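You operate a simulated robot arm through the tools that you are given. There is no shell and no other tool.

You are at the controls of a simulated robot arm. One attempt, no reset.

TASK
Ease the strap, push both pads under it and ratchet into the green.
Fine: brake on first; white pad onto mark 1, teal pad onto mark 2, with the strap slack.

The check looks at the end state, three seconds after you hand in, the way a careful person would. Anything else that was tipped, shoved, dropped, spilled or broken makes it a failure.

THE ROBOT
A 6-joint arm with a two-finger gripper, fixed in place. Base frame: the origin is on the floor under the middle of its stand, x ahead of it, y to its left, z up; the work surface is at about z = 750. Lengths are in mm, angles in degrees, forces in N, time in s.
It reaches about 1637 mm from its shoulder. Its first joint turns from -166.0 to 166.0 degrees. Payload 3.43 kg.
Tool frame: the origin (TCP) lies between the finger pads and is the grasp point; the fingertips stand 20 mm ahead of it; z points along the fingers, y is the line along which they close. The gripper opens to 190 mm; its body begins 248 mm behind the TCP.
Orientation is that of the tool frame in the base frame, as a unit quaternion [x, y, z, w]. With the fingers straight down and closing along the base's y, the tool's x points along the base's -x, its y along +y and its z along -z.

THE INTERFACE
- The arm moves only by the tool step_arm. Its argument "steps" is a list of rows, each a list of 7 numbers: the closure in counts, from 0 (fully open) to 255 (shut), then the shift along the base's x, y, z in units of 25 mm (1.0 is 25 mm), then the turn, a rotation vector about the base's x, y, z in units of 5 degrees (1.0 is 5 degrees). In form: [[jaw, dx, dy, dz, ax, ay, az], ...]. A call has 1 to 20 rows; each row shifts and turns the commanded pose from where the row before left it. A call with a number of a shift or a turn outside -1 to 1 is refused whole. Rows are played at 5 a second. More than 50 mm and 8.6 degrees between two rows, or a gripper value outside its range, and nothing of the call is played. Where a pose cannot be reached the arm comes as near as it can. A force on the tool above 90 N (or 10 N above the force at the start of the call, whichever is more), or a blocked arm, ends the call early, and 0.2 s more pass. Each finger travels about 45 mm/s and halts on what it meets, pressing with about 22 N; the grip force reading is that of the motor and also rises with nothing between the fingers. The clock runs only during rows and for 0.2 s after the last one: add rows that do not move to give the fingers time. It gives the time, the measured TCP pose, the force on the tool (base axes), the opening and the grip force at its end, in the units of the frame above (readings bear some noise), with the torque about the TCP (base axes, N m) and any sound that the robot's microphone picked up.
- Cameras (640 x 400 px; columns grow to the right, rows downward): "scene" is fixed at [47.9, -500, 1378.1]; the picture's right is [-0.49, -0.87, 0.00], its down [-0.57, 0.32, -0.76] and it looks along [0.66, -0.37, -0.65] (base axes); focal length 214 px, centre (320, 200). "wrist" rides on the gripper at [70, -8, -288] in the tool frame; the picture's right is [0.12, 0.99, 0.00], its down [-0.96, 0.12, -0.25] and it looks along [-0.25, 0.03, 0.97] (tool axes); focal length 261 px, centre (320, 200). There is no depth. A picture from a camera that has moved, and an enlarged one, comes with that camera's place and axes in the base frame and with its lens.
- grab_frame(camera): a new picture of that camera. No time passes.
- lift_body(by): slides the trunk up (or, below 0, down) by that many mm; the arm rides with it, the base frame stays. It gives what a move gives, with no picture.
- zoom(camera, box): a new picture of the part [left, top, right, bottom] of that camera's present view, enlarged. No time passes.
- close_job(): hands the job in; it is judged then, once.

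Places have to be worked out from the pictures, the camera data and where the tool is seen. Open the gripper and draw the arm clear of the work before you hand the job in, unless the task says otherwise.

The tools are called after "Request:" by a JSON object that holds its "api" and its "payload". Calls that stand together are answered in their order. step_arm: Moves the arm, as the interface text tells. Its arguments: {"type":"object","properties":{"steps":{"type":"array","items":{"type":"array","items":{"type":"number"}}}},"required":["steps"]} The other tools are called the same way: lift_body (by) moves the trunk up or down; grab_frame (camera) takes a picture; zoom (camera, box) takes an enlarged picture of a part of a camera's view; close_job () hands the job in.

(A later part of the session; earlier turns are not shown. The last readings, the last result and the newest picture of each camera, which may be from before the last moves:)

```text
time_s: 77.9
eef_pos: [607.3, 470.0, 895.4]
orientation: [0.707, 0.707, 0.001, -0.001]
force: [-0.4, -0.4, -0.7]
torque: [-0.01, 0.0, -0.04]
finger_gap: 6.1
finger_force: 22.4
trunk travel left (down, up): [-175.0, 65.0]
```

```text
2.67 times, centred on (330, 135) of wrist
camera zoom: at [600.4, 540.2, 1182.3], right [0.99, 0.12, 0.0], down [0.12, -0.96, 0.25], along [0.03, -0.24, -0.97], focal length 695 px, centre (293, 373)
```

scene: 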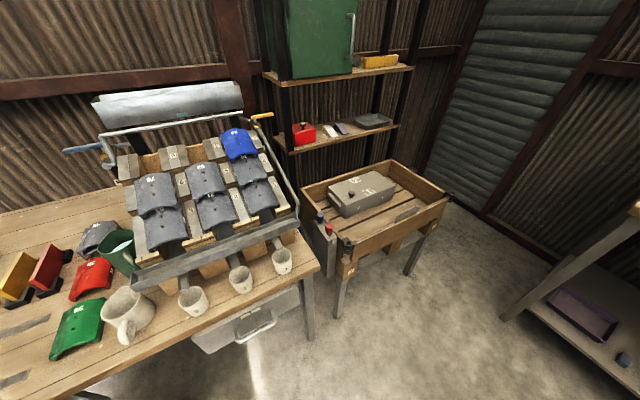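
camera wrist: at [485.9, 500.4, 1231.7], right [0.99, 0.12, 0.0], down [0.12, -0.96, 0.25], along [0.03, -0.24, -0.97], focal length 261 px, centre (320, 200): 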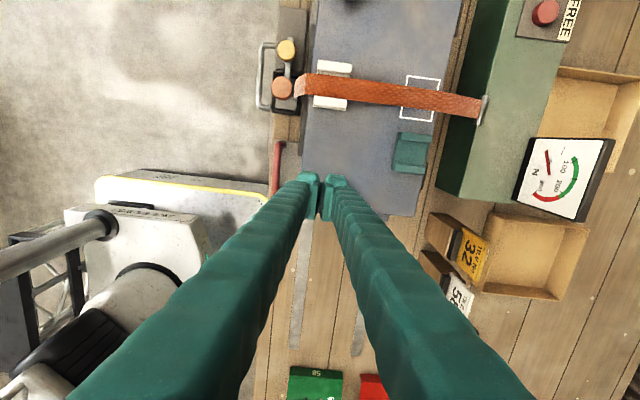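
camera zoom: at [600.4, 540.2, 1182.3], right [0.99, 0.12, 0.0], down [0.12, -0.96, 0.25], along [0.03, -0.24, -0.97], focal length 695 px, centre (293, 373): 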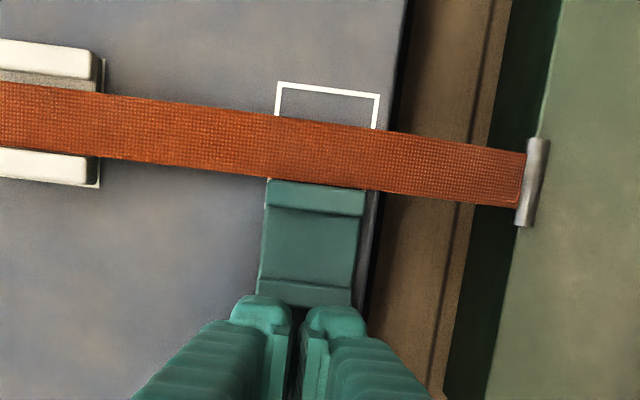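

Teal pad is sliding straight (centre x ≈ 609.5 vs mark ≈ 610). Pushing another 32 mm.

Request:
{"api": "step_arm", "payload": {"steps": [[255, 0, 0.2, 0, 0, 0, 0], [255, 0, 0.2, 0, 0, 0, 0], [255, 0, 0.2, 0, 0, 0, 0], [255, 0, 0.2, 0, 0, 0, 0], [255, 0, 0.2, 0, 0, 0, 0], [255, 0, 0.2, 0, 0, 0, 0], [255, 0, 0.08, 0, 0, 0, 0], [255, 0, 0, 0, 0, 0, 0]]}}

Request:
{"api": "zoom", "payload": {"camera": "wrist", "box": [290, 100, 390, 180]}}

```text
time_s: 79.7
eef_pos: [607.5, 503.3, 894.9]
orientation: [0.707, 0.707, 0.0, -0.001]
force: [0.4, 0.0, -0.1]
torque: [0.02, 0.01, 0.0]
finger_gap: 6.1
finger_force: 22.2
trunk travel left (down, up): [-175.0, 65.0]
```

```text
5.00 times, centred on (340, 140) of wrist
camera zoom: at [600.6, 572.1, 1182.2], right [0.99, 0.12, 0.0], down [0.12, -0.96, 0.25], along [0.03, -0.24, -0.97], focal length 1303 px, centre (220, 500)
```

zoom: 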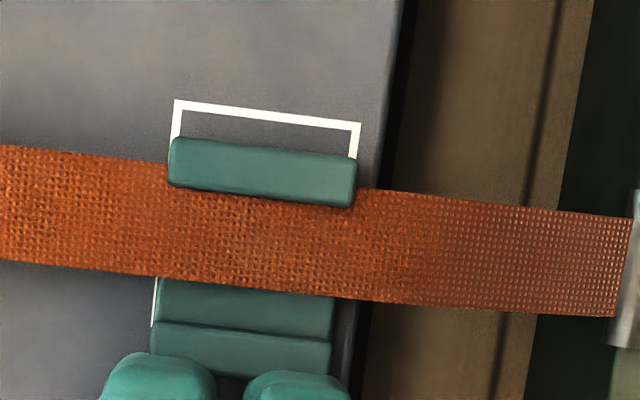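

The pad's leading edge is at y ≈ 577 and the mark's outer edge ≈ 585.5. Final push of 8 mm.

Request:
{"api": "step_arm", "payload": {"steps": [[255, 0, 0.17, 0, 0, 0, 0], [255, 0, 0.16, 0, 0, 0, 0], [255, 0, 0, 0, 0, 0, 0]]}}

Request:
{"api": "zoom", "payload": {"camera": "wrist", "box": [290, 100, 390, 180]}}

```text
time_s: 80.5
eef_pos: [609.4, 510.9, 894.5]
orientation: [0.708, 0.707, 0.0, -0.001]
force: [-0.8, -0.1, -0.1]
torque: [-0.01, 0.01, -0.02]
finger_gap: 0.0
finger_force: 21.5
trunk travel left (down, up): [-175.0, 65.0]
```

```text
5.00 times, centred on (340, 140) of wrist
camera zoom: at [600.5, 580.3, 1182.1], right [0.99, 0.12, 0.0], down [0.12, -0.96, 0.25], along [0.03, -0.24, -0.97], focal length 1303 px, centre (220, 500)
```

zoom: 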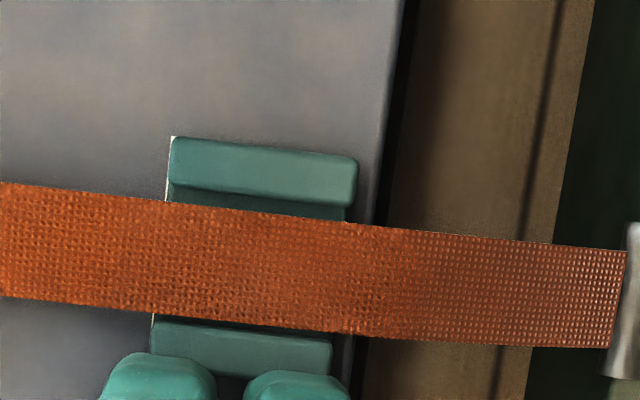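

Teal pad is on its mark (a thin white line just visible on its −x side). Backing off and checking both pads from above.

Request:
{"api": "step_arm", "payload": {"steps": [[255, 0, -0.4, 0, 0, 0, 0], [255, 0, -0.8, 0, 0, 0, 0], [255, 0, -1, 0, 0, 0, 0], [255, 0, -1, 0, 0, 0, 0], [255, 0, 0, 1, 0, 0, 0], [255, 0, 0, 1, 0, 0, 0], [255, 0, 0, 1, 0, 0, 0], [255, -0.5, 0.5, 1, 0, 0, 0], [255, -1, 1, 1, 0, 0, 0], [255, -0.5, 1, 0, 0, 0, 0], [255, 0, 0, 0, 0, 0, 0]]}}

Request:
{"api": "grab_frame", "payload": {"camera": "wrist"}}

Request:
{"api": "zoom", "payload": {"camera": "wrist", "box": [260, 80, 440, 200]}}

```text
time_s: 82.9
eef_pos: [564.8, 490.6, 1008.8]
orientation: [0.711, 0.703, -0.008, -0.001]
force: [0.5, -0.4, -0.2]
torque: [0.0, 0.0, 0.01]
finger_gap: 0.0
finger_force: 22.0
trunk travel left (down, up): [-175.0, 65.0]
```

```text
taken
camera wrist: at [561.1, 564.3, 1295.3], right [0.99, 0.11, -0.01], down [0.11, -0.96, 0.26], along [0.02, -0.26, -0.97], focal length 261 px, centre (320, 200)
```

wrist: 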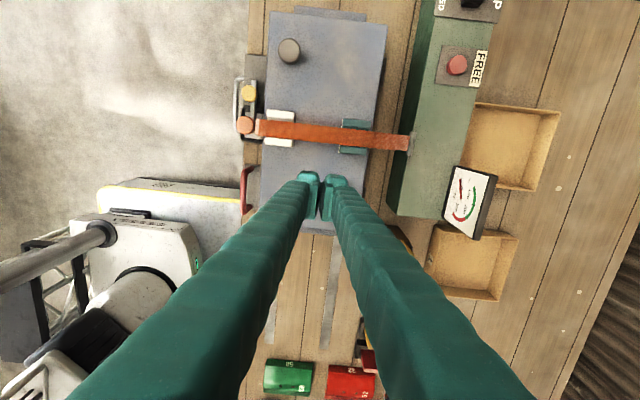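

```text
3.33 times, centred on (350, 140) of wrist
camera zoom: at [561.1, 564.3, 1295.3], right [0.99, 0.11, -0.01], down [0.11, -0.96, 0.26], along [0.02, -0.26, -0.97], focal length 869 px, centre (220, 400)
```

zoom: 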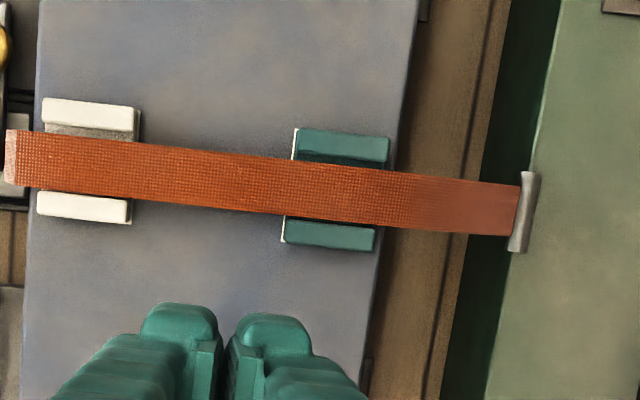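

Both pads sit under the strap on their marks. Now the tension lever: I'll rise, keep the tool turned (fingers closing along x), set an ~80 mm opening and go above the lever knob at (811,780) so the fingers can straddle it fore and aft.

Request:
{"api": "step_arm", "payload": {"steps": [[148, 0, 0, 1, 0, 0, 0], [148, 0, 0, 1, 0, 0, 0], [148, 0, 0, 1, 0, 0, 0], [148, 0, 0, 1, 0, 0, 0], [148, 0.82, 0.965, 0, 0, 0, 0], [148, 0.82, 0.965, 0, 0, 0, 0], [148, 0.82, 0.965, 0, 0, 0, 0], [148, 0.82, 0.965, 0, 0, 0, 0], [148, 0.82, 0.965, 0, 0, 0, 0], [148, 0.82, 0.965, 0, 0, 0, 0], [148, 0.82, 0.965, 0, 0, 0, 0], [148, 0.82, 0.965, 0, 0, 0, 0], [148, 0.82, 0.965, 0, 0, 0, 0], [148, 0.82, 0.965, 0, 0, 0, 0], [148, 0.82, 0.965, 0, 0, 0, 0], [148, 0.82, 0.965, 0, 0, 0, 0], [148, 0, 0, 0, 0, 0, 0], [148, 0, 0, 0, 0, 0, 0]]}}

Request:
{"api": "grab_frame", "payload": {"camera": "wrist"}}

```text
time_s: 86.7
eef_pos: [755.7, 731.1, 1073.6]
orientation: [0.707, 0.707, 0.0, -0.001]
force: [0.2, 0.5, -0.9]
torque: [0.0, 0.02, 0.01]
finger_gap: 79.9
finger_force: 0.0
out of reach, approached as far as the arm can: row 13, 14, 15, 16
trunk travel left (down, up): [-175.0, 65.0]
```

```text
taken
camera wrist: at [747.9, 801.8, 1360.1], right [0.99, 0.12, 0.0], down [0.12, -0.96, 0.25], along [0.03, -0.24, -0.97], focal length 261 px, centre (320, 200)
```

wrist: 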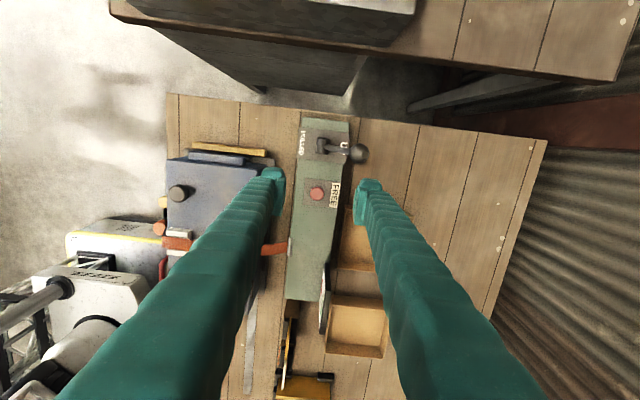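

Out of reach at that height; with the wrist lower the reach should be better. Lowering to z ≈ 1000 (tips still above the knob) and continuing toward (811,780).

Request:
{"api": "step_arm", "payload": {"steps": [[148, 0, 0, -1, 0, 0, 0], [148, 0, 0, -1, 0, 0, 0], [148, 0, 0, -0.95, 0, 0, 0], [148, 0.55, 0.49, 0, 0, 0, 0], [148, 0.55, 0.49, 0, 0, 0, 0], [148, 0.55, 0.49, 0, 0, 0, 0], [148, 0.55, 0.49, 0, 0, 0, 0], [148, 0, 0, 0, 0, 0, 0]]}}

Request:
{"api": "grab_frame", "payload": {"camera": "wrist"}}

```text
time_s: 88.5
eef_pos: [795.1, 764.0, 992.9]
orientation: [0.707, 0.707, 0.001, -0.001]
force: [-0.3, -0.1, 0.4]
torque: [-0.01, -0.03, 0.04]
finger_gap: 79.9
finger_force: 0.1
out of reach, approached as far as the arm can: row 6, 7
trunk travel left (down, up): [-175.0, 65.0]
```

```text
taken
camera wrist: at [786.5, 834.2, 1278.7], right [0.99, 0.12, 0.0], down [0.12, -0.96, 0.25], along [0.03, -0.24, -0.97], focal length 261 px, centre (320, 200)
```

wrist: 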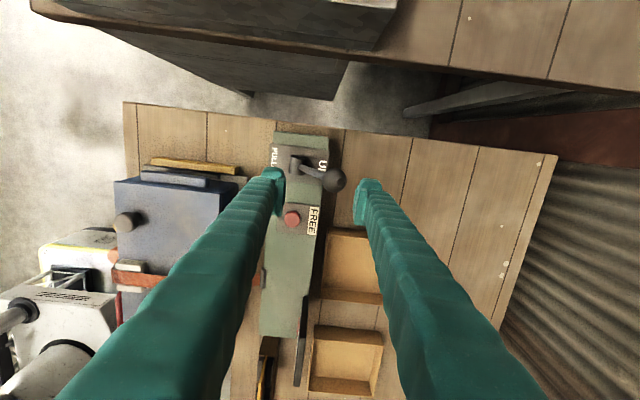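

The knob is confirmed at about (812,780,953). I'll widen to ~100 mm and descend around it, then centre in y.

Request:
{"api": "step_arm", "payload": {"steps": [[121, 0, 0, 0, 0, 0, 0], [121, 0, 0, 0, 0, 0, 0], [121, 0.2, 0.2, -0.5, 0, 0, 0], [121, 0.2, 0.2, -0.5, 0, 0, 0], [121, 0.1, 0.2, -0.5, 0, 0, 0], [121, 0, 0, -0.4, 0, 0, 0], [121, 0, 0, 0, 0, 0, 0]]}}

Request:
{"api": "grab_frame", "payload": {"camera": "wrist"}}

Request:
{"api": "zoom", "payload": {"camera": "wrist", "box": [240, 110, 420, 230]}}

```text
time_s: 90.1
eef_pos: [807.6, 778.8, 944.9]
orientation: [0.707, 0.707, 0.002, -0.001]
force: [-1.0, 0.0, 0.0]
torque: [0.03, -0.02, -0.03]
finger_gap: 99.8
finger_force: 0.1
trunk travel left (down, up): [-175.0, 65.0]
```

```text
taken
camera wrist: at [799.0, 848.9, 1231.5], right [0.99, 0.12, 0.0], down [0.12, -0.96, 0.25], along [0.03, -0.24, -0.97], focal length 261 px, centre (320, 200)
```

wrist: 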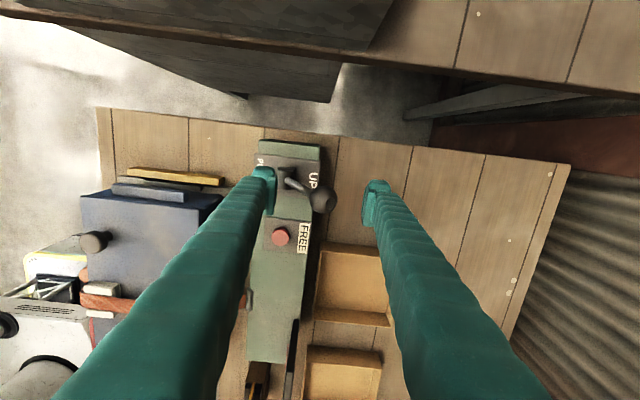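

```text
3.33 times, centred on (330, 170) of wrist
camera zoom: at [799.0, 848.9, 1231.5], right [0.99, 0.12, 0.0], down [0.12, -0.96, 0.25], along [0.03, -0.24, -0.97], focal length 869 px, centre (287, 300)
```

zoom: 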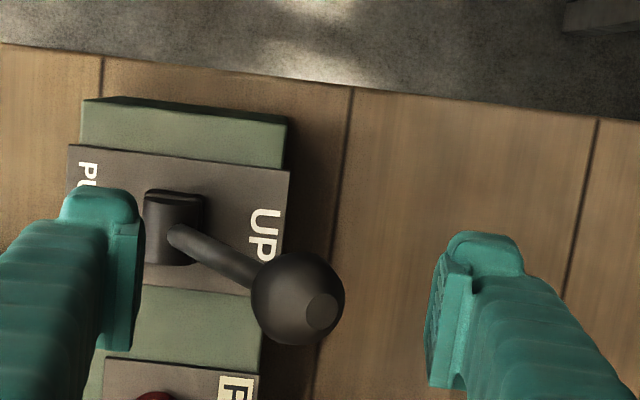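

The knob sits nicely between the fingers. Pulling in −x (toward PULLED), first 60 mm.

Request:
{"api": "step_arm", "payload": {"steps": [[121, -0.5, 0, 0, 0, 0, 0], [121, -0.5, 0, 0, 0, 0, 0], [121, -0.5, 0, 0, 0, 0, 0], [121, -0.5, 0, 0, 0, 0, 0], [121, -0.5, 0, 0, 0, 0, 0]]}}

Request:
{"api": "zoom", "payload": {"camera": "wrist", "box": [220, 100, 460, 250]}}

```text
time_s: 91.3
eef_pos: [746.4, 780.4, 943.6]
orientation: [0.707, 0.707, 0.001, -0.001]
force: [1.6, 0.0, 0.7]
torque: [0.01, 0.05, 0.01]
finger_gap: 100.8
finger_force: 0.6
trunk travel left (down, up): [-175.0, 65.0]
```

```text
2.67 times, centred on (340, 175) of wrist
camera zoom: at [736.4, 849.3, 1231.1], right [0.99, 0.12, 0.0], down [0.12, -0.96, 0.25], along [0.03, -0.24, -0.97], focal length 695 px, centre (267, 267)
```

zoom: 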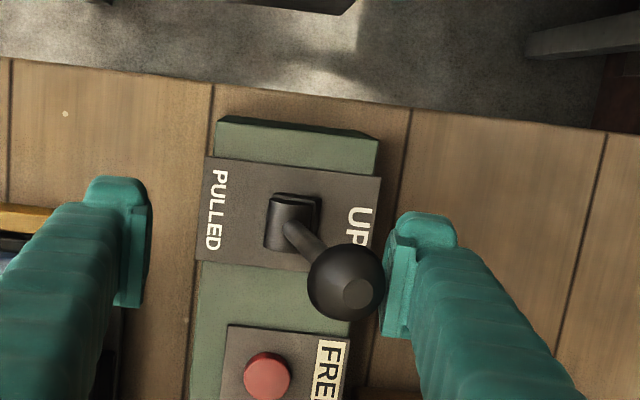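

The lever follows with little force. Continuing the pull toward PULLED.

Request:
{"api": "step_arm", "payload": {"steps": [[121, -0.5, 0, 0, 0, 0, 0], [121, -0.5, 0, 0, 0, 0, 0], [121, -0.5, 0, 0, 0, 0, 0], [121, -0.4, 0, 0, 0, 0, 0]]}}

Request:
{"api": "grab_frame", "payload": {"camera": "wrist"}}

Request:
{"api": "zoom", "payload": {"camera": "wrist", "box": [220, 100, 460, 250]}}

```text
time_s: 92.3
eef_pos: [697.7, 779.0, 944.2]
orientation: [0.707, 0.707, 0.0, -0.001]
force: [1.2, -0.5, 0.3]
torque: [0.0, 0.06, -0.05]
finger_gap: 100.4
finger_force: 0.5
trunk travel left (down, up): [-175.0, 65.0]
```

```text
taken
camera wrist: at [688.9, 849.3, 1231.9], right [0.99, 0.12, 0.0], down [0.12, -0.96, 0.25], along [0.03, -0.24, -0.97], focal length 261 px, centre (320, 200)
```

wrist: 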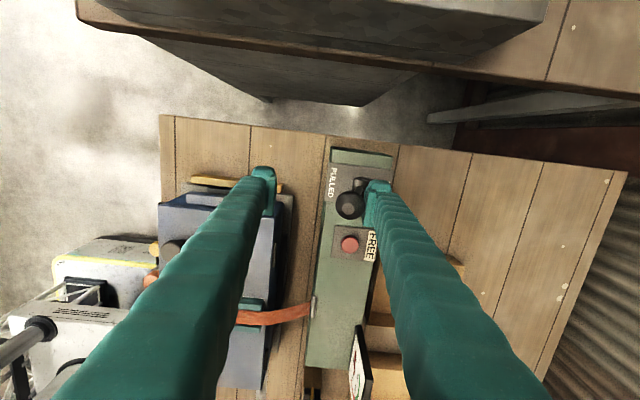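

```text
2.67 times, centred on (340, 175) of wrist
camera zoom: at [688.9, 849.3, 1231.9], right [0.99, 0.12, 0.0], down [0.12, -0.96, 0.25], along [0.03, -0.24, -0.97], focal length 695 px, centre (267, 267)
```

zoom: 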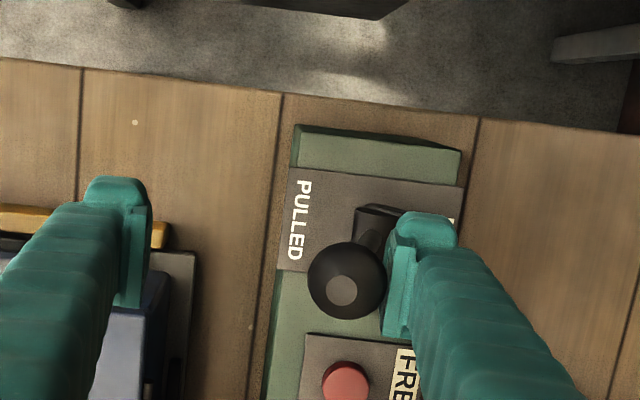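

The lever is past the vertical. Pulling the remaining ~30 mm in smaller steps until the stop or a click.

Request:
{"api": "step_arm", "payload": {"steps": [[121, -0.3, 0, 0, 0, 0, 0], [121, -0.3, 0, 0, 0, 0, 0], [121, -0.3, 0, 0, 0, 0, 0], [121, -0.2, 0, 0, 0, 0, 0]]}}

Request:
{"api": "zoom", "payload": {"camera": "wrist", "box": [220, 100, 460, 250]}}

Request:
{"api": "grab_frame", "payload": {"camera": "wrist"}}

```text
time_s: 93.3
eef_pos: [670.0, 779.5, 944.7]
orientation: [0.708, 0.707, 0.001, -0.001]
force: [3.0, -1.0, 0.9]
torque: [0.04, -0.1, -0.02]
finger_gap: 101.4
finger_force: 2.0
trunk travel left (down, up): [-175.0, 65.0]
```

```text
2.67 times, centred on (340, 175) of wrist
camera zoom: at [661.9, 849.2, 1231.6], right [0.99, 0.12, 0.0], down [0.12, -0.96, 0.25], along [0.03, -0.24, -0.97], focal length 695 px, centre (267, 267)
```

zoom: 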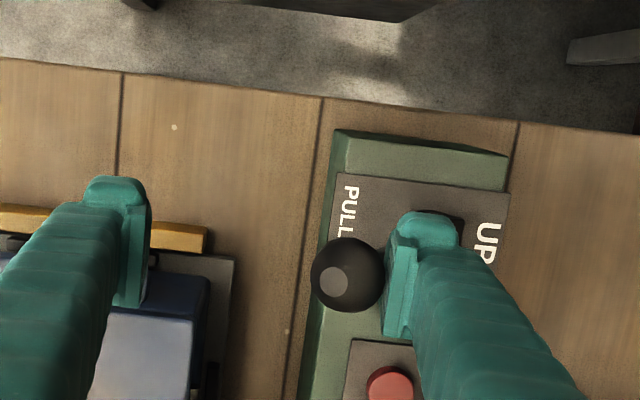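

```text
taken
camera wrist: at [661.9, 849.2, 1231.6], right [0.99, 0.12, 0.0], down [0.12, -0.96, 0.25], along [0.03, -0.24, -0.97], focal length 261 px, centre (320, 200)
```

wrist: 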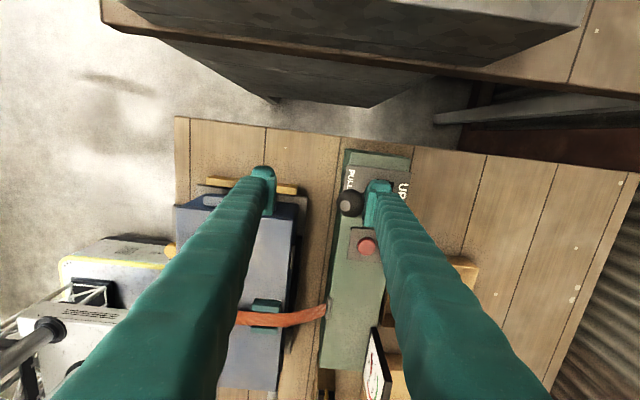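

Force is rising slightly (3 N). Checking the gauge from here.

Request:
{"api": "zoom", "payload": {"camera": "wrist", "box": [340, 310, 420, 400]}}

Request:
{"api": "step_arm", "payload": {"steps": [[121, -0.15, 0, 0, 0, 0, 0], [121, -0.15, 0, 0, 0, 0, 0]]}}

Request:
{"api": "zoom", "payload": {"camera": "wrist", "box": [340, 310, 420, 400]}}

```text
4.44 times, centred on (380, 355) of wrist
camera zoom: at [661.9, 849.2, 1231.6], right [0.99, 0.12, 0.0], down [0.12, -0.96, 0.25], along [0.03, -0.24, -0.97], focal length 1158 px, centre (53, -489)
```

zoom: 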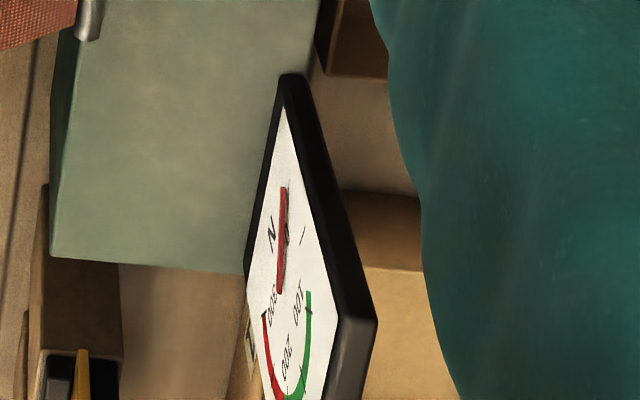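

```text
time_s: 93.9
eef_pos: [664.2, 779.2, 944.7]
orientation: [0.708, 0.707, 0.001, 0.0]
force: [12.5, 4.6, 2.3]
torque: [0.03, -0.12, 0.25]
finger_gap: 107.2
finger_force: 6.3
trunk travel left (down, up): [-175.0, 65.0]
```

```text
4.44 times, centred on (380, 355) of wrist
camera zoom: at [655.6, 848.8, 1231.7], right [0.99, 0.12, 0.0], down [0.11, -0.96, 0.25], along [0.03, -0.24, -0.97], focal length 1158 px, centre (53, -489)
```

zoom: 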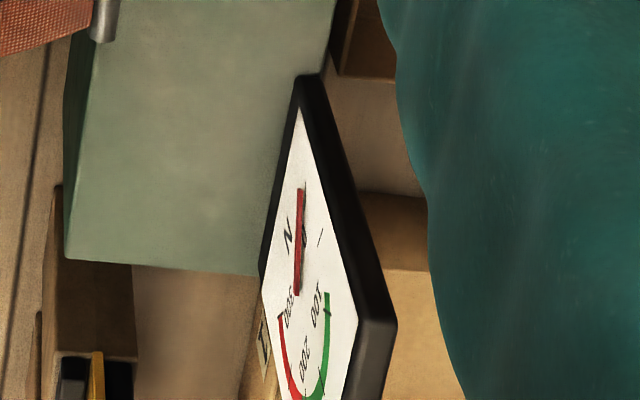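

The lever seems to be at its stop (12.5 N, finger yielding) but the needle is still at 0, so this may be slack take-up, or the stroke needs a bit more. Pushing 8 mm more and checking for a click.

Request:
{"api": "step_arm", "payload": {"steps": [[121, -0.15, 0, 0, 0, 0, 0], [121, -0.15, 0, 0, 0, 0, 0], [121, 0, 0, 0, 0, 0, 0]]}}

Request:
{"api": "zoom", "payload": {"camera": "wrist", "box": [340, 310, 420, 400]}}

Request:
{"api": "zoom", "payload": {"camera": "wrist", "box": [220, 100, 460, 250]}}

```text
time_s: 94.7
eef_pos: [656.2, 779.2, 943.7]
orientation: [0.707, 0.708, 0.001, 0.0]
force: [38.9, 4.9, 2.8]
torque: [0.19, 0.27, 0.32]
finger_gap: 120.9
finger_force: 18.4
trunk travel left (down, up): [-175.0, 65.0]
```

```text
4.44 times, centred on (380, 355) of wrist
camera zoom: at [648.1, 849.0, 1230.6], right [0.99, 0.12, 0.0], down [0.12, -0.96, 0.25], along [0.03, -0.24, -0.97], focal length 1158 px, centre (53, -489)
```

zoom: 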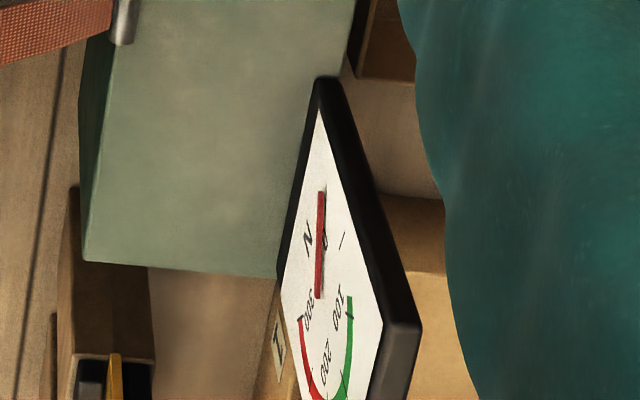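

```text
2.67 times, centred on (340, 175) of wrist
camera zoom: at [648.1, 849.0, 1230.6], right [0.99, 0.12, 0.0], down [0.12, -0.96, 0.25], along [0.03, -0.24, -0.97], focal length 695 px, centre (267, 267)
```

zoom: 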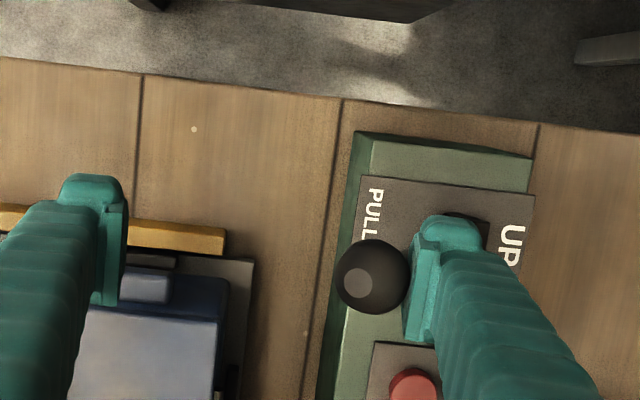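

The lever is firmly at its PULLED stop with the needle still at 0, so probably the slack is being taken up. I'll centre on the knob, narrow to ~60 mm, and look at whether the lever stays.

Request:
{"api": "step_arm", "payload": {"steps": [[121, 0.5, 0, 0, 0, 0, 0], [121, 0.5, 0, 0, 0, 0, 0], [121, 0.4, 0, 0, 0, 0, 0], [175, 0.4, 0, 0, 0, 0, 0], [175, 0, 0, 0, 0, 0, 0], [175, 0, 0, 0, 0, 0, 0]]}}

Request:
{"api": "zoom", "payload": {"camera": "wrist", "box": [220, 100, 460, 250]}}

Request:
{"api": "grab_frame", "payload": {"camera": "wrist"}}

```text
time_s: 96.1
eef_pos: [699.4, 780.1, 944.5]
orientation: [0.707, 0.707, 0.001, 0.0]
force: [2.5, 0.2, 1.2]
torque: [0.0, -0.05, 0.04]
finger_gap: 61.0
finger_force: 1.3
trunk travel left (down, up): [-175.0, 65.0]
```

```text
2.67 times, centred on (340, 175) of wrist
camera zoom: at [691.3, 849.5, 1231.9], right [0.99, 0.12, 0.0], down [0.12, -0.96, 0.25], along [0.03, -0.24, -0.97], focal length 695 px, centre (267, 267)
```

zoom: 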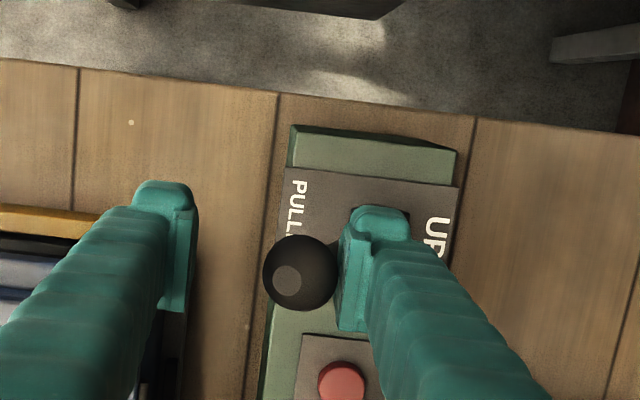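

```text
taken
camera wrist: at [691.3, 849.5, 1231.9], right [0.99, 0.12, 0.0], down [0.12, -0.96, 0.25], along [0.03, -0.24, -0.97], focal length 261 px, centre (320, 200)
```

wrist: 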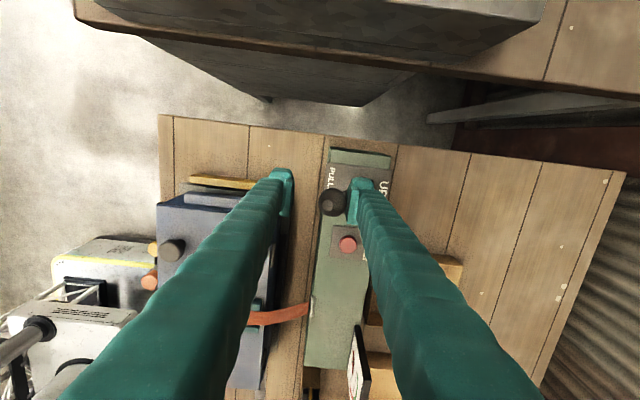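

The lever is spring-loaded and follows the finger back toward UP. I'll let it return fully (+x ~105 mm), then read the gauge.

Request:
{"api": "step_arm", "payload": {"steps": [[175, 0.6, 0, 0, 0, 0, 0], [175, 0.6, 0, 0, 0, 0, 0], [175, 0.6, 0, 0, 0, 0, 0], [175, 0.6, 0, 0, 0, 0, 0], [175, 0.6, 0, 0, 0, 0, 0], [175, 0.6, 0, 0, 0, 0, 0], [175, 0.6, 0, 0, 0, 0, 0], [175, 0, 0, 0, 0, 0, 0]]}}

Request:
{"api": "zoom", "payload": {"camera": "wrist", "box": [220, 100, 460, 250]}}

Request:
{"api": "grab_frame", "payload": {"camera": "wrist"}}

```text
time_s: 97.9
eef_pos: [804.7, 779.5, 944.6]
orientation: [0.707, 0.707, 0.0, -0.001]
force: [-0.2, 0.6, 0.9]
torque: [-0.02, 0.03, 0.0]
finger_gap: 59.8
finger_force: 0.1
trunk travel left (down, up): [-175.0, 65.0]
```

```text
2.67 times, centred on (340, 175) of wrist
camera zoom: at [796.7, 849.2, 1231.2], right [0.99, 0.12, 0.0], down [0.12, -0.96, 0.25], along [0.03, -0.24, -0.97], focal length 695 px, centre (267, 267)
```

zoom: 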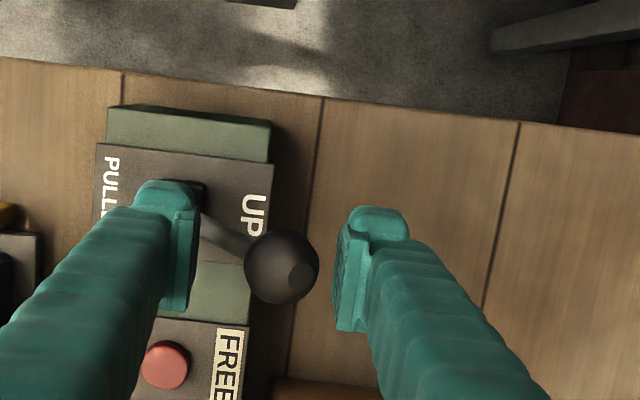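

```text
taken
camera wrist: at [796.7, 849.2, 1231.2], right [0.99, 0.12, 0.0], down [0.12, -0.96, 0.25], along [0.03, -0.24, -0.97], focal length 261 px, centre (320, 200)
```

wrist: 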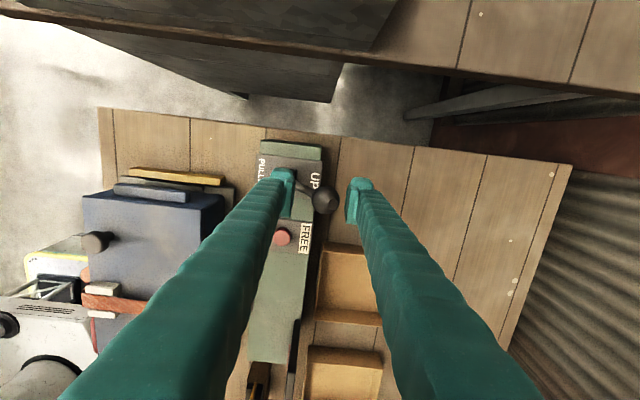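

The spring took the lever back to UP. Doing a second full stroke to the PULLED stop, then reading the gauge.

Request:
{"api": "step_arm", "payload": {"steps": [[175, -0.8, 0, 0, 0, 0, 0], [175, -0.8, 0, 0, 0, 0, 0], [175, -0.8, 0, 0, 0, 0, 0], [175, -0.8, 0, 0, 0, 0, 0], [175, -0.8, 0, 0, 0, 0, 0], [175, -0.3, 0, 0, 0, 0, 0], [175, -0.3, 0, 0, 0, 0, 0], [175, -0.2, 0, 0, 0, 0, 0], [175, 0, 0, 0, 0, 0, 0]]}}

Request:
{"api": "grab_frame", "payload": {"camera": "wrist"}}

Request:
{"api": "zoom", "payload": {"camera": "wrist", "box": [320, 310, 400, 400]}}

```text
time_s: 99.9
eef_pos: [686.1, 778.5, 945.1]
orientation: [0.707, 0.707, 0.001, 0.0]
force: [11.1, 2.3, 5.7]
torque: [0.07, -0.31, 0.1]
finger_gap: 66.3
finger_force: 5.9
trunk travel left (down, up): [-175.0, 65.0]
```

```text
taken
camera wrist: at [677.2, 848.6, 1231.6], right [0.99, 0.12, 0.0], down [0.12, -0.96, 0.25], along [0.03, -0.24, -0.97], focal length 261 px, centre (320, 200)
```

wrist: 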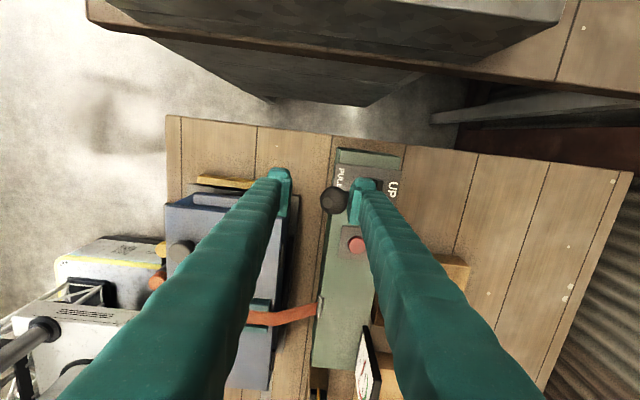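

```text
4.44 times, centred on (360, 355) of wrist
camera zoom: at [677.2, 848.6, 1231.6], right [0.99, 0.12, 0.0], down [0.12, -0.96, 0.25], along [0.03, -0.24, -0.97], focal length 1158 px, centre (142, -489)
```

zoom: 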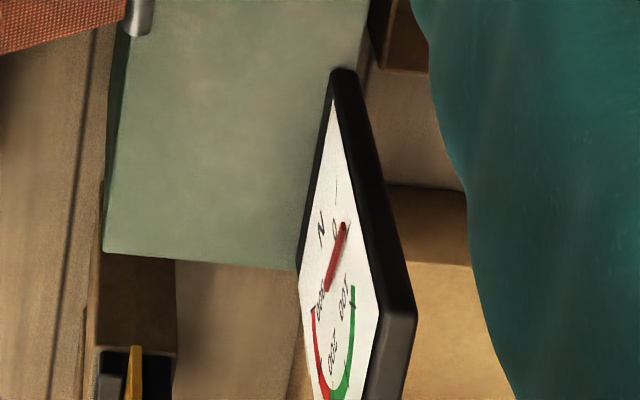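

The needle has moved off zero to roughly 40–50 N: the pump works, the first stroke took up slack. Returning the lever to UP, then a third stroke, reading the gauge at its end again.

Request:
{"api": "step_arm", "payload": {"steps": [[175, 0.6, 0, 0, 0, 0, 0], [175, 0.6, 0, 0, 0, 0, 0], [175, 0.6, 0, 0, 0, 0, 0], [175, 0.6, 0, 0, 0, 0, 0], [175, 0.6, 0, 0, 0, 0, 0], [175, 0.6, 0, 0, 0, 0, 0], [175, 0.6, 0, 0, 0, 0, 0], [175, 0.5, 0, 0, 0, 0, 0], [175, 0, 0, 0, 0, 0, 0]]}}

Request:
{"api": "grab_frame", "payload": {"camera": "wrist"}}

Request:
{"api": "zoom", "payload": {"camera": "wrist", "box": [240, 300, 320, 400]}}

```text
time_s: 101.9
eef_pos: [800.8, 779.5, 942.9]
orientation: [0.707, 0.707, 0.0, -0.001]
force: [0.3, -0.2, -0.7]
torque: [-0.02, 0.02, 0.01]
finger_gap: 59.9
finger_force: 0.1
trunk travel left (down, up): [-175.0, 65.0]
```

```text
taken
camera wrist: at [793.6, 849.6, 1231.0], right [0.99, 0.12, 0.0], down [0.12, -0.96, 0.25], along [0.03, -0.24, -0.97], focal length 261 px, centre (320, 200)
```

wrist: 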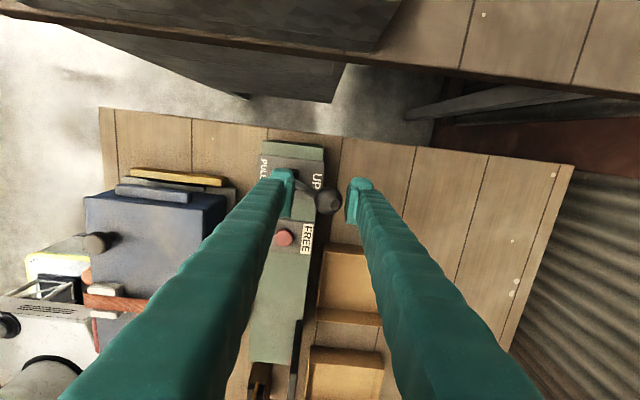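

```text
4.00 times, centred on (280, 350) of wrist
camera zoom: at [793.6, 849.6, 1231.0], right [0.99, 0.12, 0.0], down [0.12, -0.96, 0.25], along [0.03, -0.24, -0.97], focal length 1043 px, centre (480, -400)
```

zoom: 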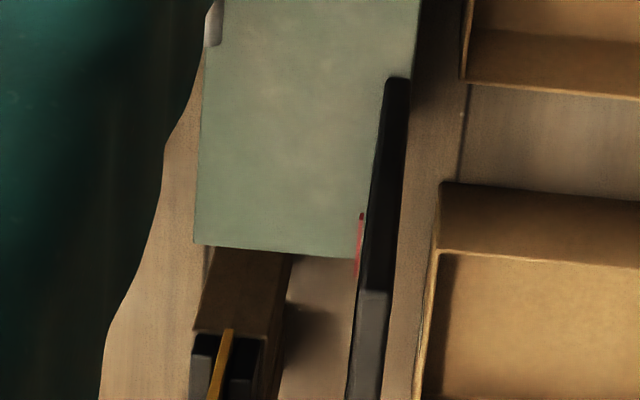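

From here the dial is edge-on. Third stroke to the PULLED stop, reading the dial at the end.

Request:
{"api": "step_arm", "payload": {"steps": [[175, -0.8, 0, 0, 0, 0, 0], [175, -0.8, 0, 0, 0, 0, 0], [175, -0.8, 0, 0, 0, 0, 0], [175, -0.8, 0, 0, 0, 0, 0], [175, -0.8, 0, 0, 0, 0, 0], [175, -0.3, 0, 0, 0, 0, 0], [175, -0.25, 0, 0, 0, 0, 0], [175, -0.15, 0, 0, 0, 0, 0], [175, 0, 0, 0, 0, 0, 0]]}}

Request:
{"api": "grab_frame", "payload": {"camera": "wrist"}}

Request:
{"api": "zoom", "payload": {"camera": "wrist", "box": [330, 310, 400, 400]}}

```text
time_s: 103.9
eef_pos: [685.9, 778.5, 945.6]
orientation: [0.707, 0.707, 0.001, 0.0]
force: [10.8, 2.0, 5.2]
torque: [0.07, -0.29, 0.07]
finger_gap: 66.0
finger_force: 5.7
trunk travel left (down, up): [-175.0, 65.0]
```

```text
taken
camera wrist: at [677.3, 848.5, 1231.9], right [0.99, 0.12, 0.0], down [0.12, -0.96, 0.25], along [0.03, -0.24, -0.97], focal length 261 px, centre (320, 200)
```

wrist: 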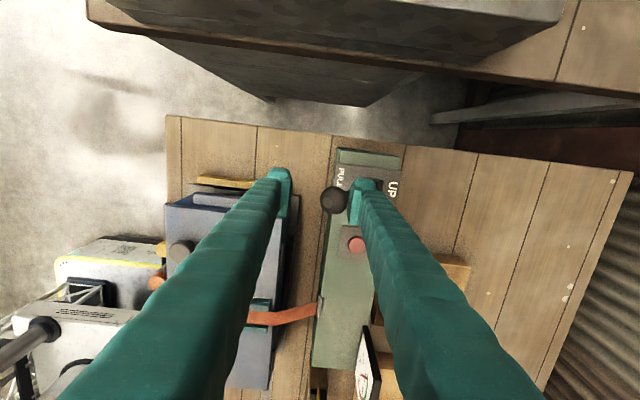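

```text
4.44 times, centred on (365, 355) of wrist
camera zoom: at [677.3, 848.5, 1231.9], right [0.99, 0.12, 0.0], down [0.12, -0.96, 0.25], along [0.03, -0.24, -0.97], focal length 1158 px, centre (120, -489)
```

zoom: 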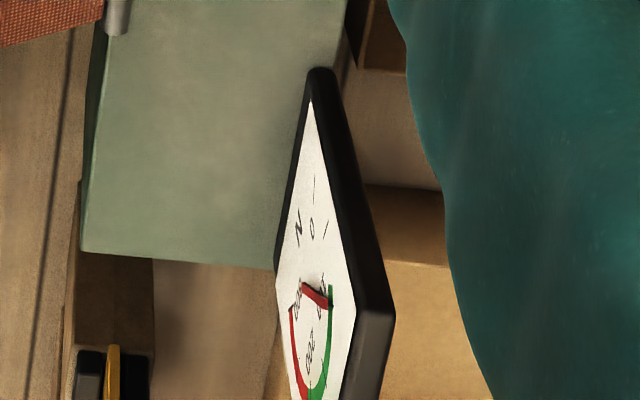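

The needle is now just at the start of the green (~105 N). I'll let the lever return and lift out to read the dial properly from a better angle before deciding on another stroke.

Request:
{"api": "step_arm", "payload": {"steps": [[175, 0.6, 0, 0, 0, 0, 0], [175, 0.6, 0, 0, 0, 0, 0], [175, 0.6, 0, 0, 0, 0, 0], [175, 0.6, 0, 0, 0, 0, 0], [175, 0.6, 0, 0, 0, 0, 0], [175, 0.6, 0, 0, 0, 0, 0], [175, 0.6, 0, 0, 0, 0, 0], [175, 0.6, 0, 0, 0, 0, 0], [175, 0, 0, 0, 0, 0, 0], [175, 0, 0, 0.6, 0, 0, 0], [175, 0, 0, 0.6, 0, 0, 0], [175, 0, 0, 0.5, 0, 0, 0], [175, -0.2, -0.2, 0.5, 0, 0, 0]]}}

Request:
{"api": "grab_frame", "payload": {"camera": "wrist"}}

```text
time_s: 106.7
eef_pos: [799.8, 774.2, 977.7]
orientation: [0.707, 0.707, 0.0, -0.001]
force: [-0.4, 1.3, 0.3]
torque: [-0.06, 0.04, 0.0]
finger_gap: 59.7
finger_force: 0.1
out of reach, approached as far as the arm can: row 11, 12
trunk travel left (down, up): [-175.0, 65.0]
```

```text
taken
camera wrist: at [791.3, 844.1, 1265.4], right [0.99, 0.12, 0.0], down [0.12, -0.96, 0.25], along [0.03, -0.24, -0.97], focal length 261 px, centre (320, 200)
```

wrist: 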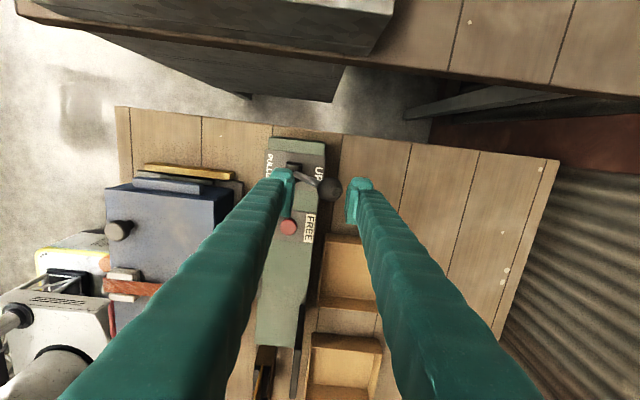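

The reach limit stops me from rising clear; lifting the trunk by 60 mm raises the tool straight up.

Request:
{"api": "lift_body", "payload": {"by": 60}}

Request:
{"api": "step_arm", "payload": {"steps": [[175, -0.9, -0.9, 0, 0, 0, 0], [175, -0.9, -0.9, 0, 0, 0, 0], [175, -0.9, -0.9, 0, 0, 0, 0], [175, -0.9, -0.9, 0, 0, 0, 0], [175, -0.9, -0.9, 0, 0, 0, 0], [175, -0.9, -0.9, 0, 0, 0, 0], [175, -0.9, -0.9, 0, 0, 0, 0], [175, 0, 0, 0, 0, 0, 0]]}}

Request:
{"api": "grab_frame", "payload": {"camera": "wrist"}}

```text
time_s: 107.7
eef_pos: [798.8, 774.6, 1039.1]
orientation: [0.707, 0.707, 0.001, 0.0]
force: [0.5, 0.1, -0.5]
torque: [0.0, 0.01, 0.03]
finger_gap: 59.9
finger_force: 0.0
trunk travel left (down, up): [-235.0, 5.0]
```

```text
time_s: 109.5
eef_pos: [642.4, 614.6, 1040.4]
orientation: [0.707, 0.707, 0.001, -0.001]
force: [-0.1, -0.7, -0.7]
torque: [0.07, -0.01, 0.02]
finger_gap: 59.8
finger_force: 0.1
trunk travel left (down, up): [-235.0, 5.0]
```

```text
taken
camera wrist: at [633.6, 685.2, 1327.8], right [0.99, 0.12, 0.0], down [0.12, -0.96, 0.25], along [0.03, -0.24, -0.97], focal length 261 px, centre (320, 200)
```

wrist: 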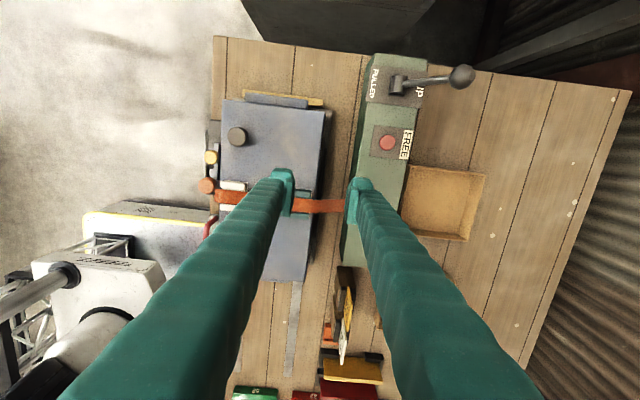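

The right finger hides the dial; moving 190 mm in −y puts the dial in the free upper half.

Request:
{"api": "step_arm", "payload": {"steps": [[175, -0.3, -1, 0, 0, 0, 0], [175, -0.3, -1, 0, 0, 0, 0], [175, -0.3, -1, 0, 0, 0, 0], [175, -0.3, -1, 0, 0, 0, 0], [175, -0.3, -1, 0, 0, 0, 0], [175, 0, -1, 0, 0, 0, 0], [175, 0, -1, 0, 0, 0, 0], [175, 0, -0.6, 0, 0, 0, 0], [175, 0, 0, 0, 0, 0, 0]]}}

Request:
{"api": "grab_frame", "payload": {"camera": "wrist"}}

Request:
{"api": "zoom", "payload": {"camera": "wrist", "box": [410, 110, 520, 220]}}

```text
time_s: 111.5
eef_pos: [604.0, 425.8, 1041.4]
orientation: [0.708, 0.706, 0.0, 0.0]
force: [0.1, -0.7, 0.3]
torque: [0.01, 0.0, -0.01]
finger_gap: 59.9
finger_force: 0.0
trunk travel left (down, up): [-235.0, 5.0]
```

```text
taken
camera wrist: at [596.3, 495.3, 1327.4], right [0.99, 0.12, 0.0], down [0.12, -0.96, 0.25], along [0.03, -0.24, -0.97], focal length 261 px, centre (320, 200)
```

wrist: 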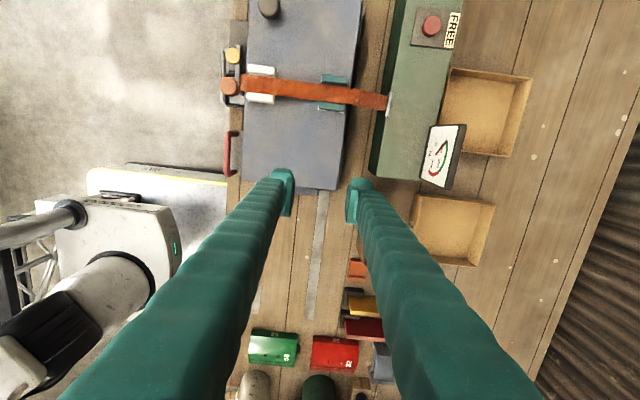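

```text
3.64 times, centred on (465, 165) of wrist
camera zoom: at [596.3, 495.3, 1327.4], right [0.99, 0.12, 0.0], down [0.12, -0.96, 0.25], along [0.03, -0.24, -0.97], focal length 948 px, centre (-207, 327)
```

zoom: 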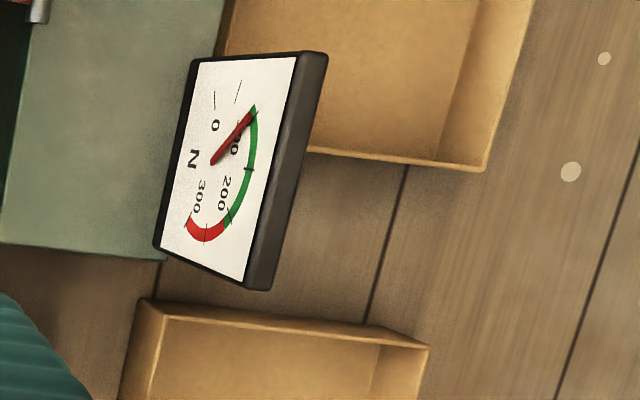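

The needle rests right at the low end of the green. Zooming in more for an exact reading.

Request:
{"api": "zoom", "payload": {"camera": "wrist", "box": [425, 120, 470, 192]}}

Request:
{"api": "zoom", "payload": {"camera": "wrist", "box": [220, 40, 400, 150]}}

```text
5.56 times, centred on (448, 156) of wrist
camera zoom: at [596.3, 495.3, 1327.4], right [0.99, 0.12, 0.0], down [0.12, -0.96, 0.25], along [0.03, -0.24, -0.97], focal length 1448 px, centre (-388, 444)
```

zoom: 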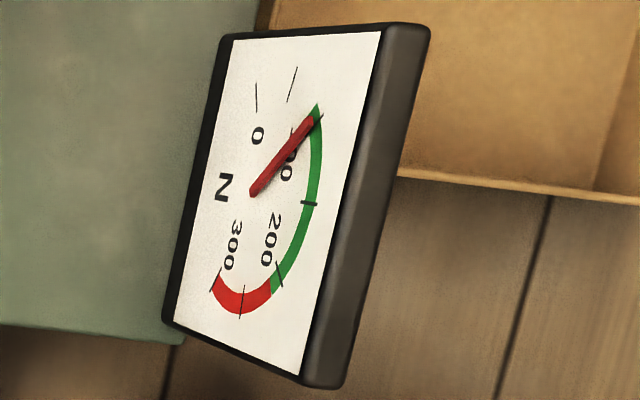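

```text
3.56 times, centred on (310, 95) of wrist
camera zoom: at [596.3, 495.3, 1327.4], right [0.99, 0.12, 0.0], down [0.12, -0.96, 0.25], along [0.03, -0.24, -0.97], focal length 927 px, centre (356, 573)
```

zoom: 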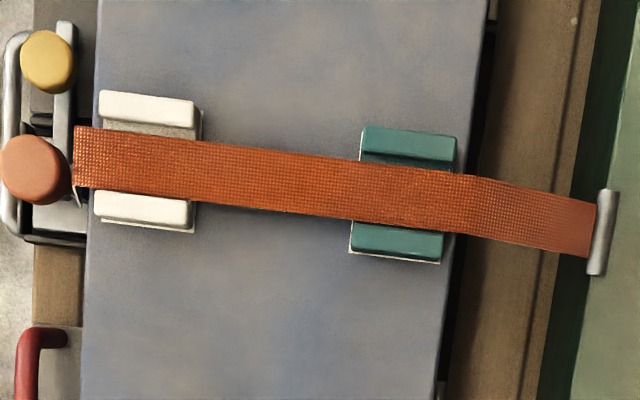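

The needle shows ~97 N, at the lower edge of the green; each stroke adds ~50 N, so one more should land near 150 N. The strap is now taut over both pads. Returning over the lever with ~100 mm opening.

Request:
{"api": "step_arm", "payload": {"steps": [[121, 0.22, 1, 0, 0, 0, 0], [121, 0.22, 1, 0, 0, 0, 0], [121, 0.22, 1, 0, 0, 0, 0], [121, 0.22, 1, 0, 0, 0, 0], [121, 0.22, 1, 0, 0, 0, 0], [121, 0.22, 1, 0, 0, 0, 0], [121, 0.22, 1, 0, 0, 0, 0], [121, 0.9, 1, 0, 0, 0, 0], [121, 0.9, 1, 0, 0, 0, 0], [121, 0.9, 1, 0, 0, 0, 0], [121, 0.9, 1, 0, 0, 0, 0], [121, 0.9, 1, 0, 0, 0, 0], [121, 0.9, 1, 0, 0, 0, 0], [121, 0.9, 1, 0, 0, 0, 0], [121, 0, 0, 0, 0, 0, 0]]}}

Request:
{"api": "grab_frame", "payload": {"camera": "wrist"}}

```text
time_s: 114.7
eef_pos: [798.6, 773.9, 1041.6]
orientation: [0.707, 0.708, 0.002, -0.001]
force: [-0.7, -0.7, 2.0]
torque: [0.26, -0.09, -0.05]
finger_gap: 99.8
finger_force: 0.1
trunk travel left (down, up): [-235.0, 5.0]
```

```text
taken
camera wrist: at [789.6, 842.9, 1328.5], right [0.99, 0.12, 0.0], down [0.12, -0.96, 0.24], along [0.03, -0.24, -0.97], focal length 261 px, centre (320, 200)
```

wrist: 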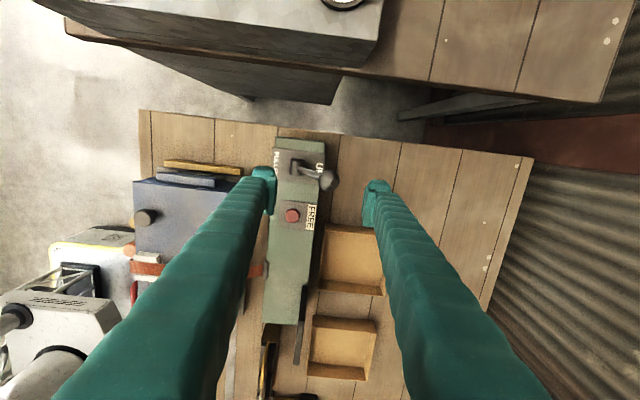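

The knob lies between the open fingers again. Descending to z ≈ 945, then narrowing to ~60 mm.

Request:
{"api": "step_arm", "payload": {"steps": [[121, 0.1, 0.1, -0.8, 0, 0, 0], [121, 0.1, 0.1, -0.8, 0, 0, 0], [121, 0.1, 0, -0.8, 0, 0, 0], [121, 0, 0, -0.8, 0, 0, 0], [121, 0, 0, -0.65, 0, 0, 0], [175, 0, 0, 0, 0, 0, 0], [175, 0, 0, 0, 0, 0, 0], [175, 0, 0, 0, 0, 0, 0]]}}

Request:
{"api": "zoom", "payload": {"camera": "wrist", "box": [220, 100, 460, 250]}}

```text
time_s: 116.5
eef_pos: [808.6, 780.8, 943.1]
orientation: [0.707, 0.707, 0.001, -0.001]
force: [0.4, -0.1, 0.9]
torque: [-0.02, -0.03, -0.02]
finger_gap: 59.6
finger_force: 0.1
trunk travel left (down, up): [-235.0, 5.0]
```

```text
2.67 times, centred on (340, 175) of wrist
camera zoom: at [800.4, 850.8, 1229.9], right [0.99, 0.12, 0.0], down [0.12, -0.96, 0.25], along [0.03, -0.24, -0.97], focal length 695 px, centre (267, 267)
```

zoom: 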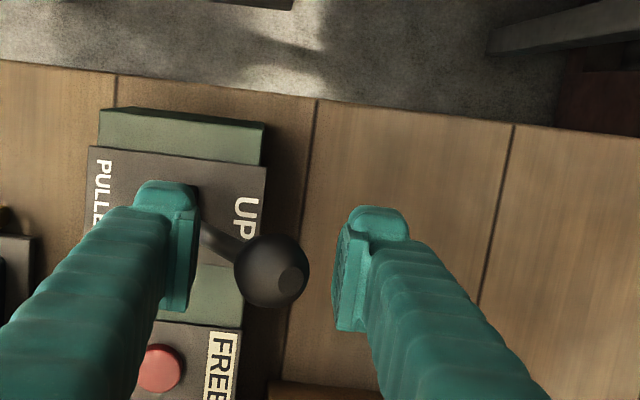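

In place. Fourth stroke to the PULLED stop and dial reading.

Request:
{"api": "step_arm", "payload": {"steps": [[175, -0.8, 0, 0, 0, 0, 0], [175, -0.8, 0, 0, 0, 0, 0], [175, -0.8, 0, 0, 0, 0, 0], [175, -0.8, 0, 0, 0, 0, 0], [175, -0.8, 0, 0, 0, 0, 0], [175, -0.3, 0, 0, 0, 0, 0], [175, -0.3, 0, 0, 0, 0, 0], [175, -0.3, 0, 0, 0, 0, 0], [175, 0, 0, 0, 0, 0, 0]]}}

Request:
{"api": "zoom", "payload": {"camera": "wrist", "box": [330, 310, 400, 400]}}

```text
time_s: 118.5
eef_pos: [684.3, 781.3, 943.9]
orientation: [0.707, 0.707, 0.001, -0.001]
force: [11.8, 1.4, 5.5]
torque: [0.09, -0.36, 0.1]
finger_gap: 66.0
finger_force: 5.7
trunk travel left (down, up): [-235.0, 5.0]
```

```text
4.44 times, centred on (365, 355) of wrist
camera zoom: at [677.5, 850.8, 1230.8], right [0.99, 0.12, 0.0], down [0.11, -0.96, 0.24], along [0.03, -0.24, -0.97], focal length 1158 px, centre (120, -489)
```

zoom: 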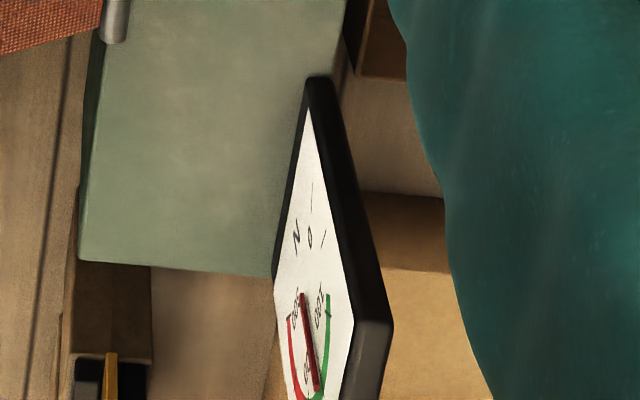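

The needle is inside the green, around 150–190 N. Returning the lever to UP, lifting out with the trunk and reading the dial from the better angle.

Request:
{"api": "step_arm", "payload": {"steps": [[175, 0.6, 0, 0, 0, 0, 0], [175, 0.6, 0, 0, 0, 0, 0], [175, 0.6, 0, 0, 0, 0, 0], [175, 0.6, 0, 0, 0, 0, 0], [175, 0.6, 0, 0, 0, 0, 0], [175, 0.6, 0, 0, 0, 0, 0], [175, 0.6, 0, 0, 0, 0, 0], [175, 0.6, 0, 0, 0, 0, 0], [121, 0, 0, 0, 0, 0, 0], [121, 0, 0, 0, 0, 0, 0], [121, 0, 0, 0.5, 0, 0, 0], [121, 0, 0, 0.5, 0, 0, 0], [121, 0, 0, 0.5, 0, 0, 0], [121, 0, 0, 0.5, 0, 0, 0], [121, 0, 0, 0.5, 0, 0, 0], [121, 0, 0, 0.5, 0, 0, 0], [121, 0, 0, 0.5, 0, 0, 0], [121, 0, 0, 0, 0, 0, 0]]}}

Request:
{"api": "grab_frame", "payload": {"camera": "wrist"}}

```text
time_s: 122.3
eef_pos: [803.0, 779.0, 1028.9]
orientation: [0.707, 0.707, 0.0, 0.0]
force: [-0.2, -1.0, 0.1]
torque: [0.05, -0.05, 0.0]
finger_gap: 99.7
finger_force: 0.1
out of reach, approached as far as the arm can: row 17
trunk travel left (down, up): [-235.0, 5.0]
```

```text
taken
camera wrist: at [793.8, 848.3, 1315.8], right [0.99, 0.12, 0.0], down [0.12, -0.96, 0.25], along [0.03, -0.24, -0.97], focal length 261 px, centre (320, 200)
```

wrist: 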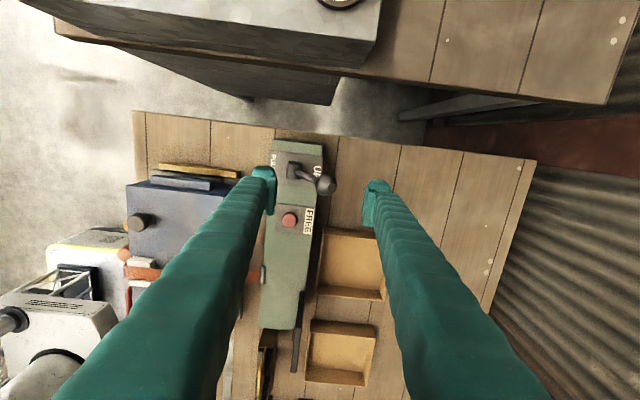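

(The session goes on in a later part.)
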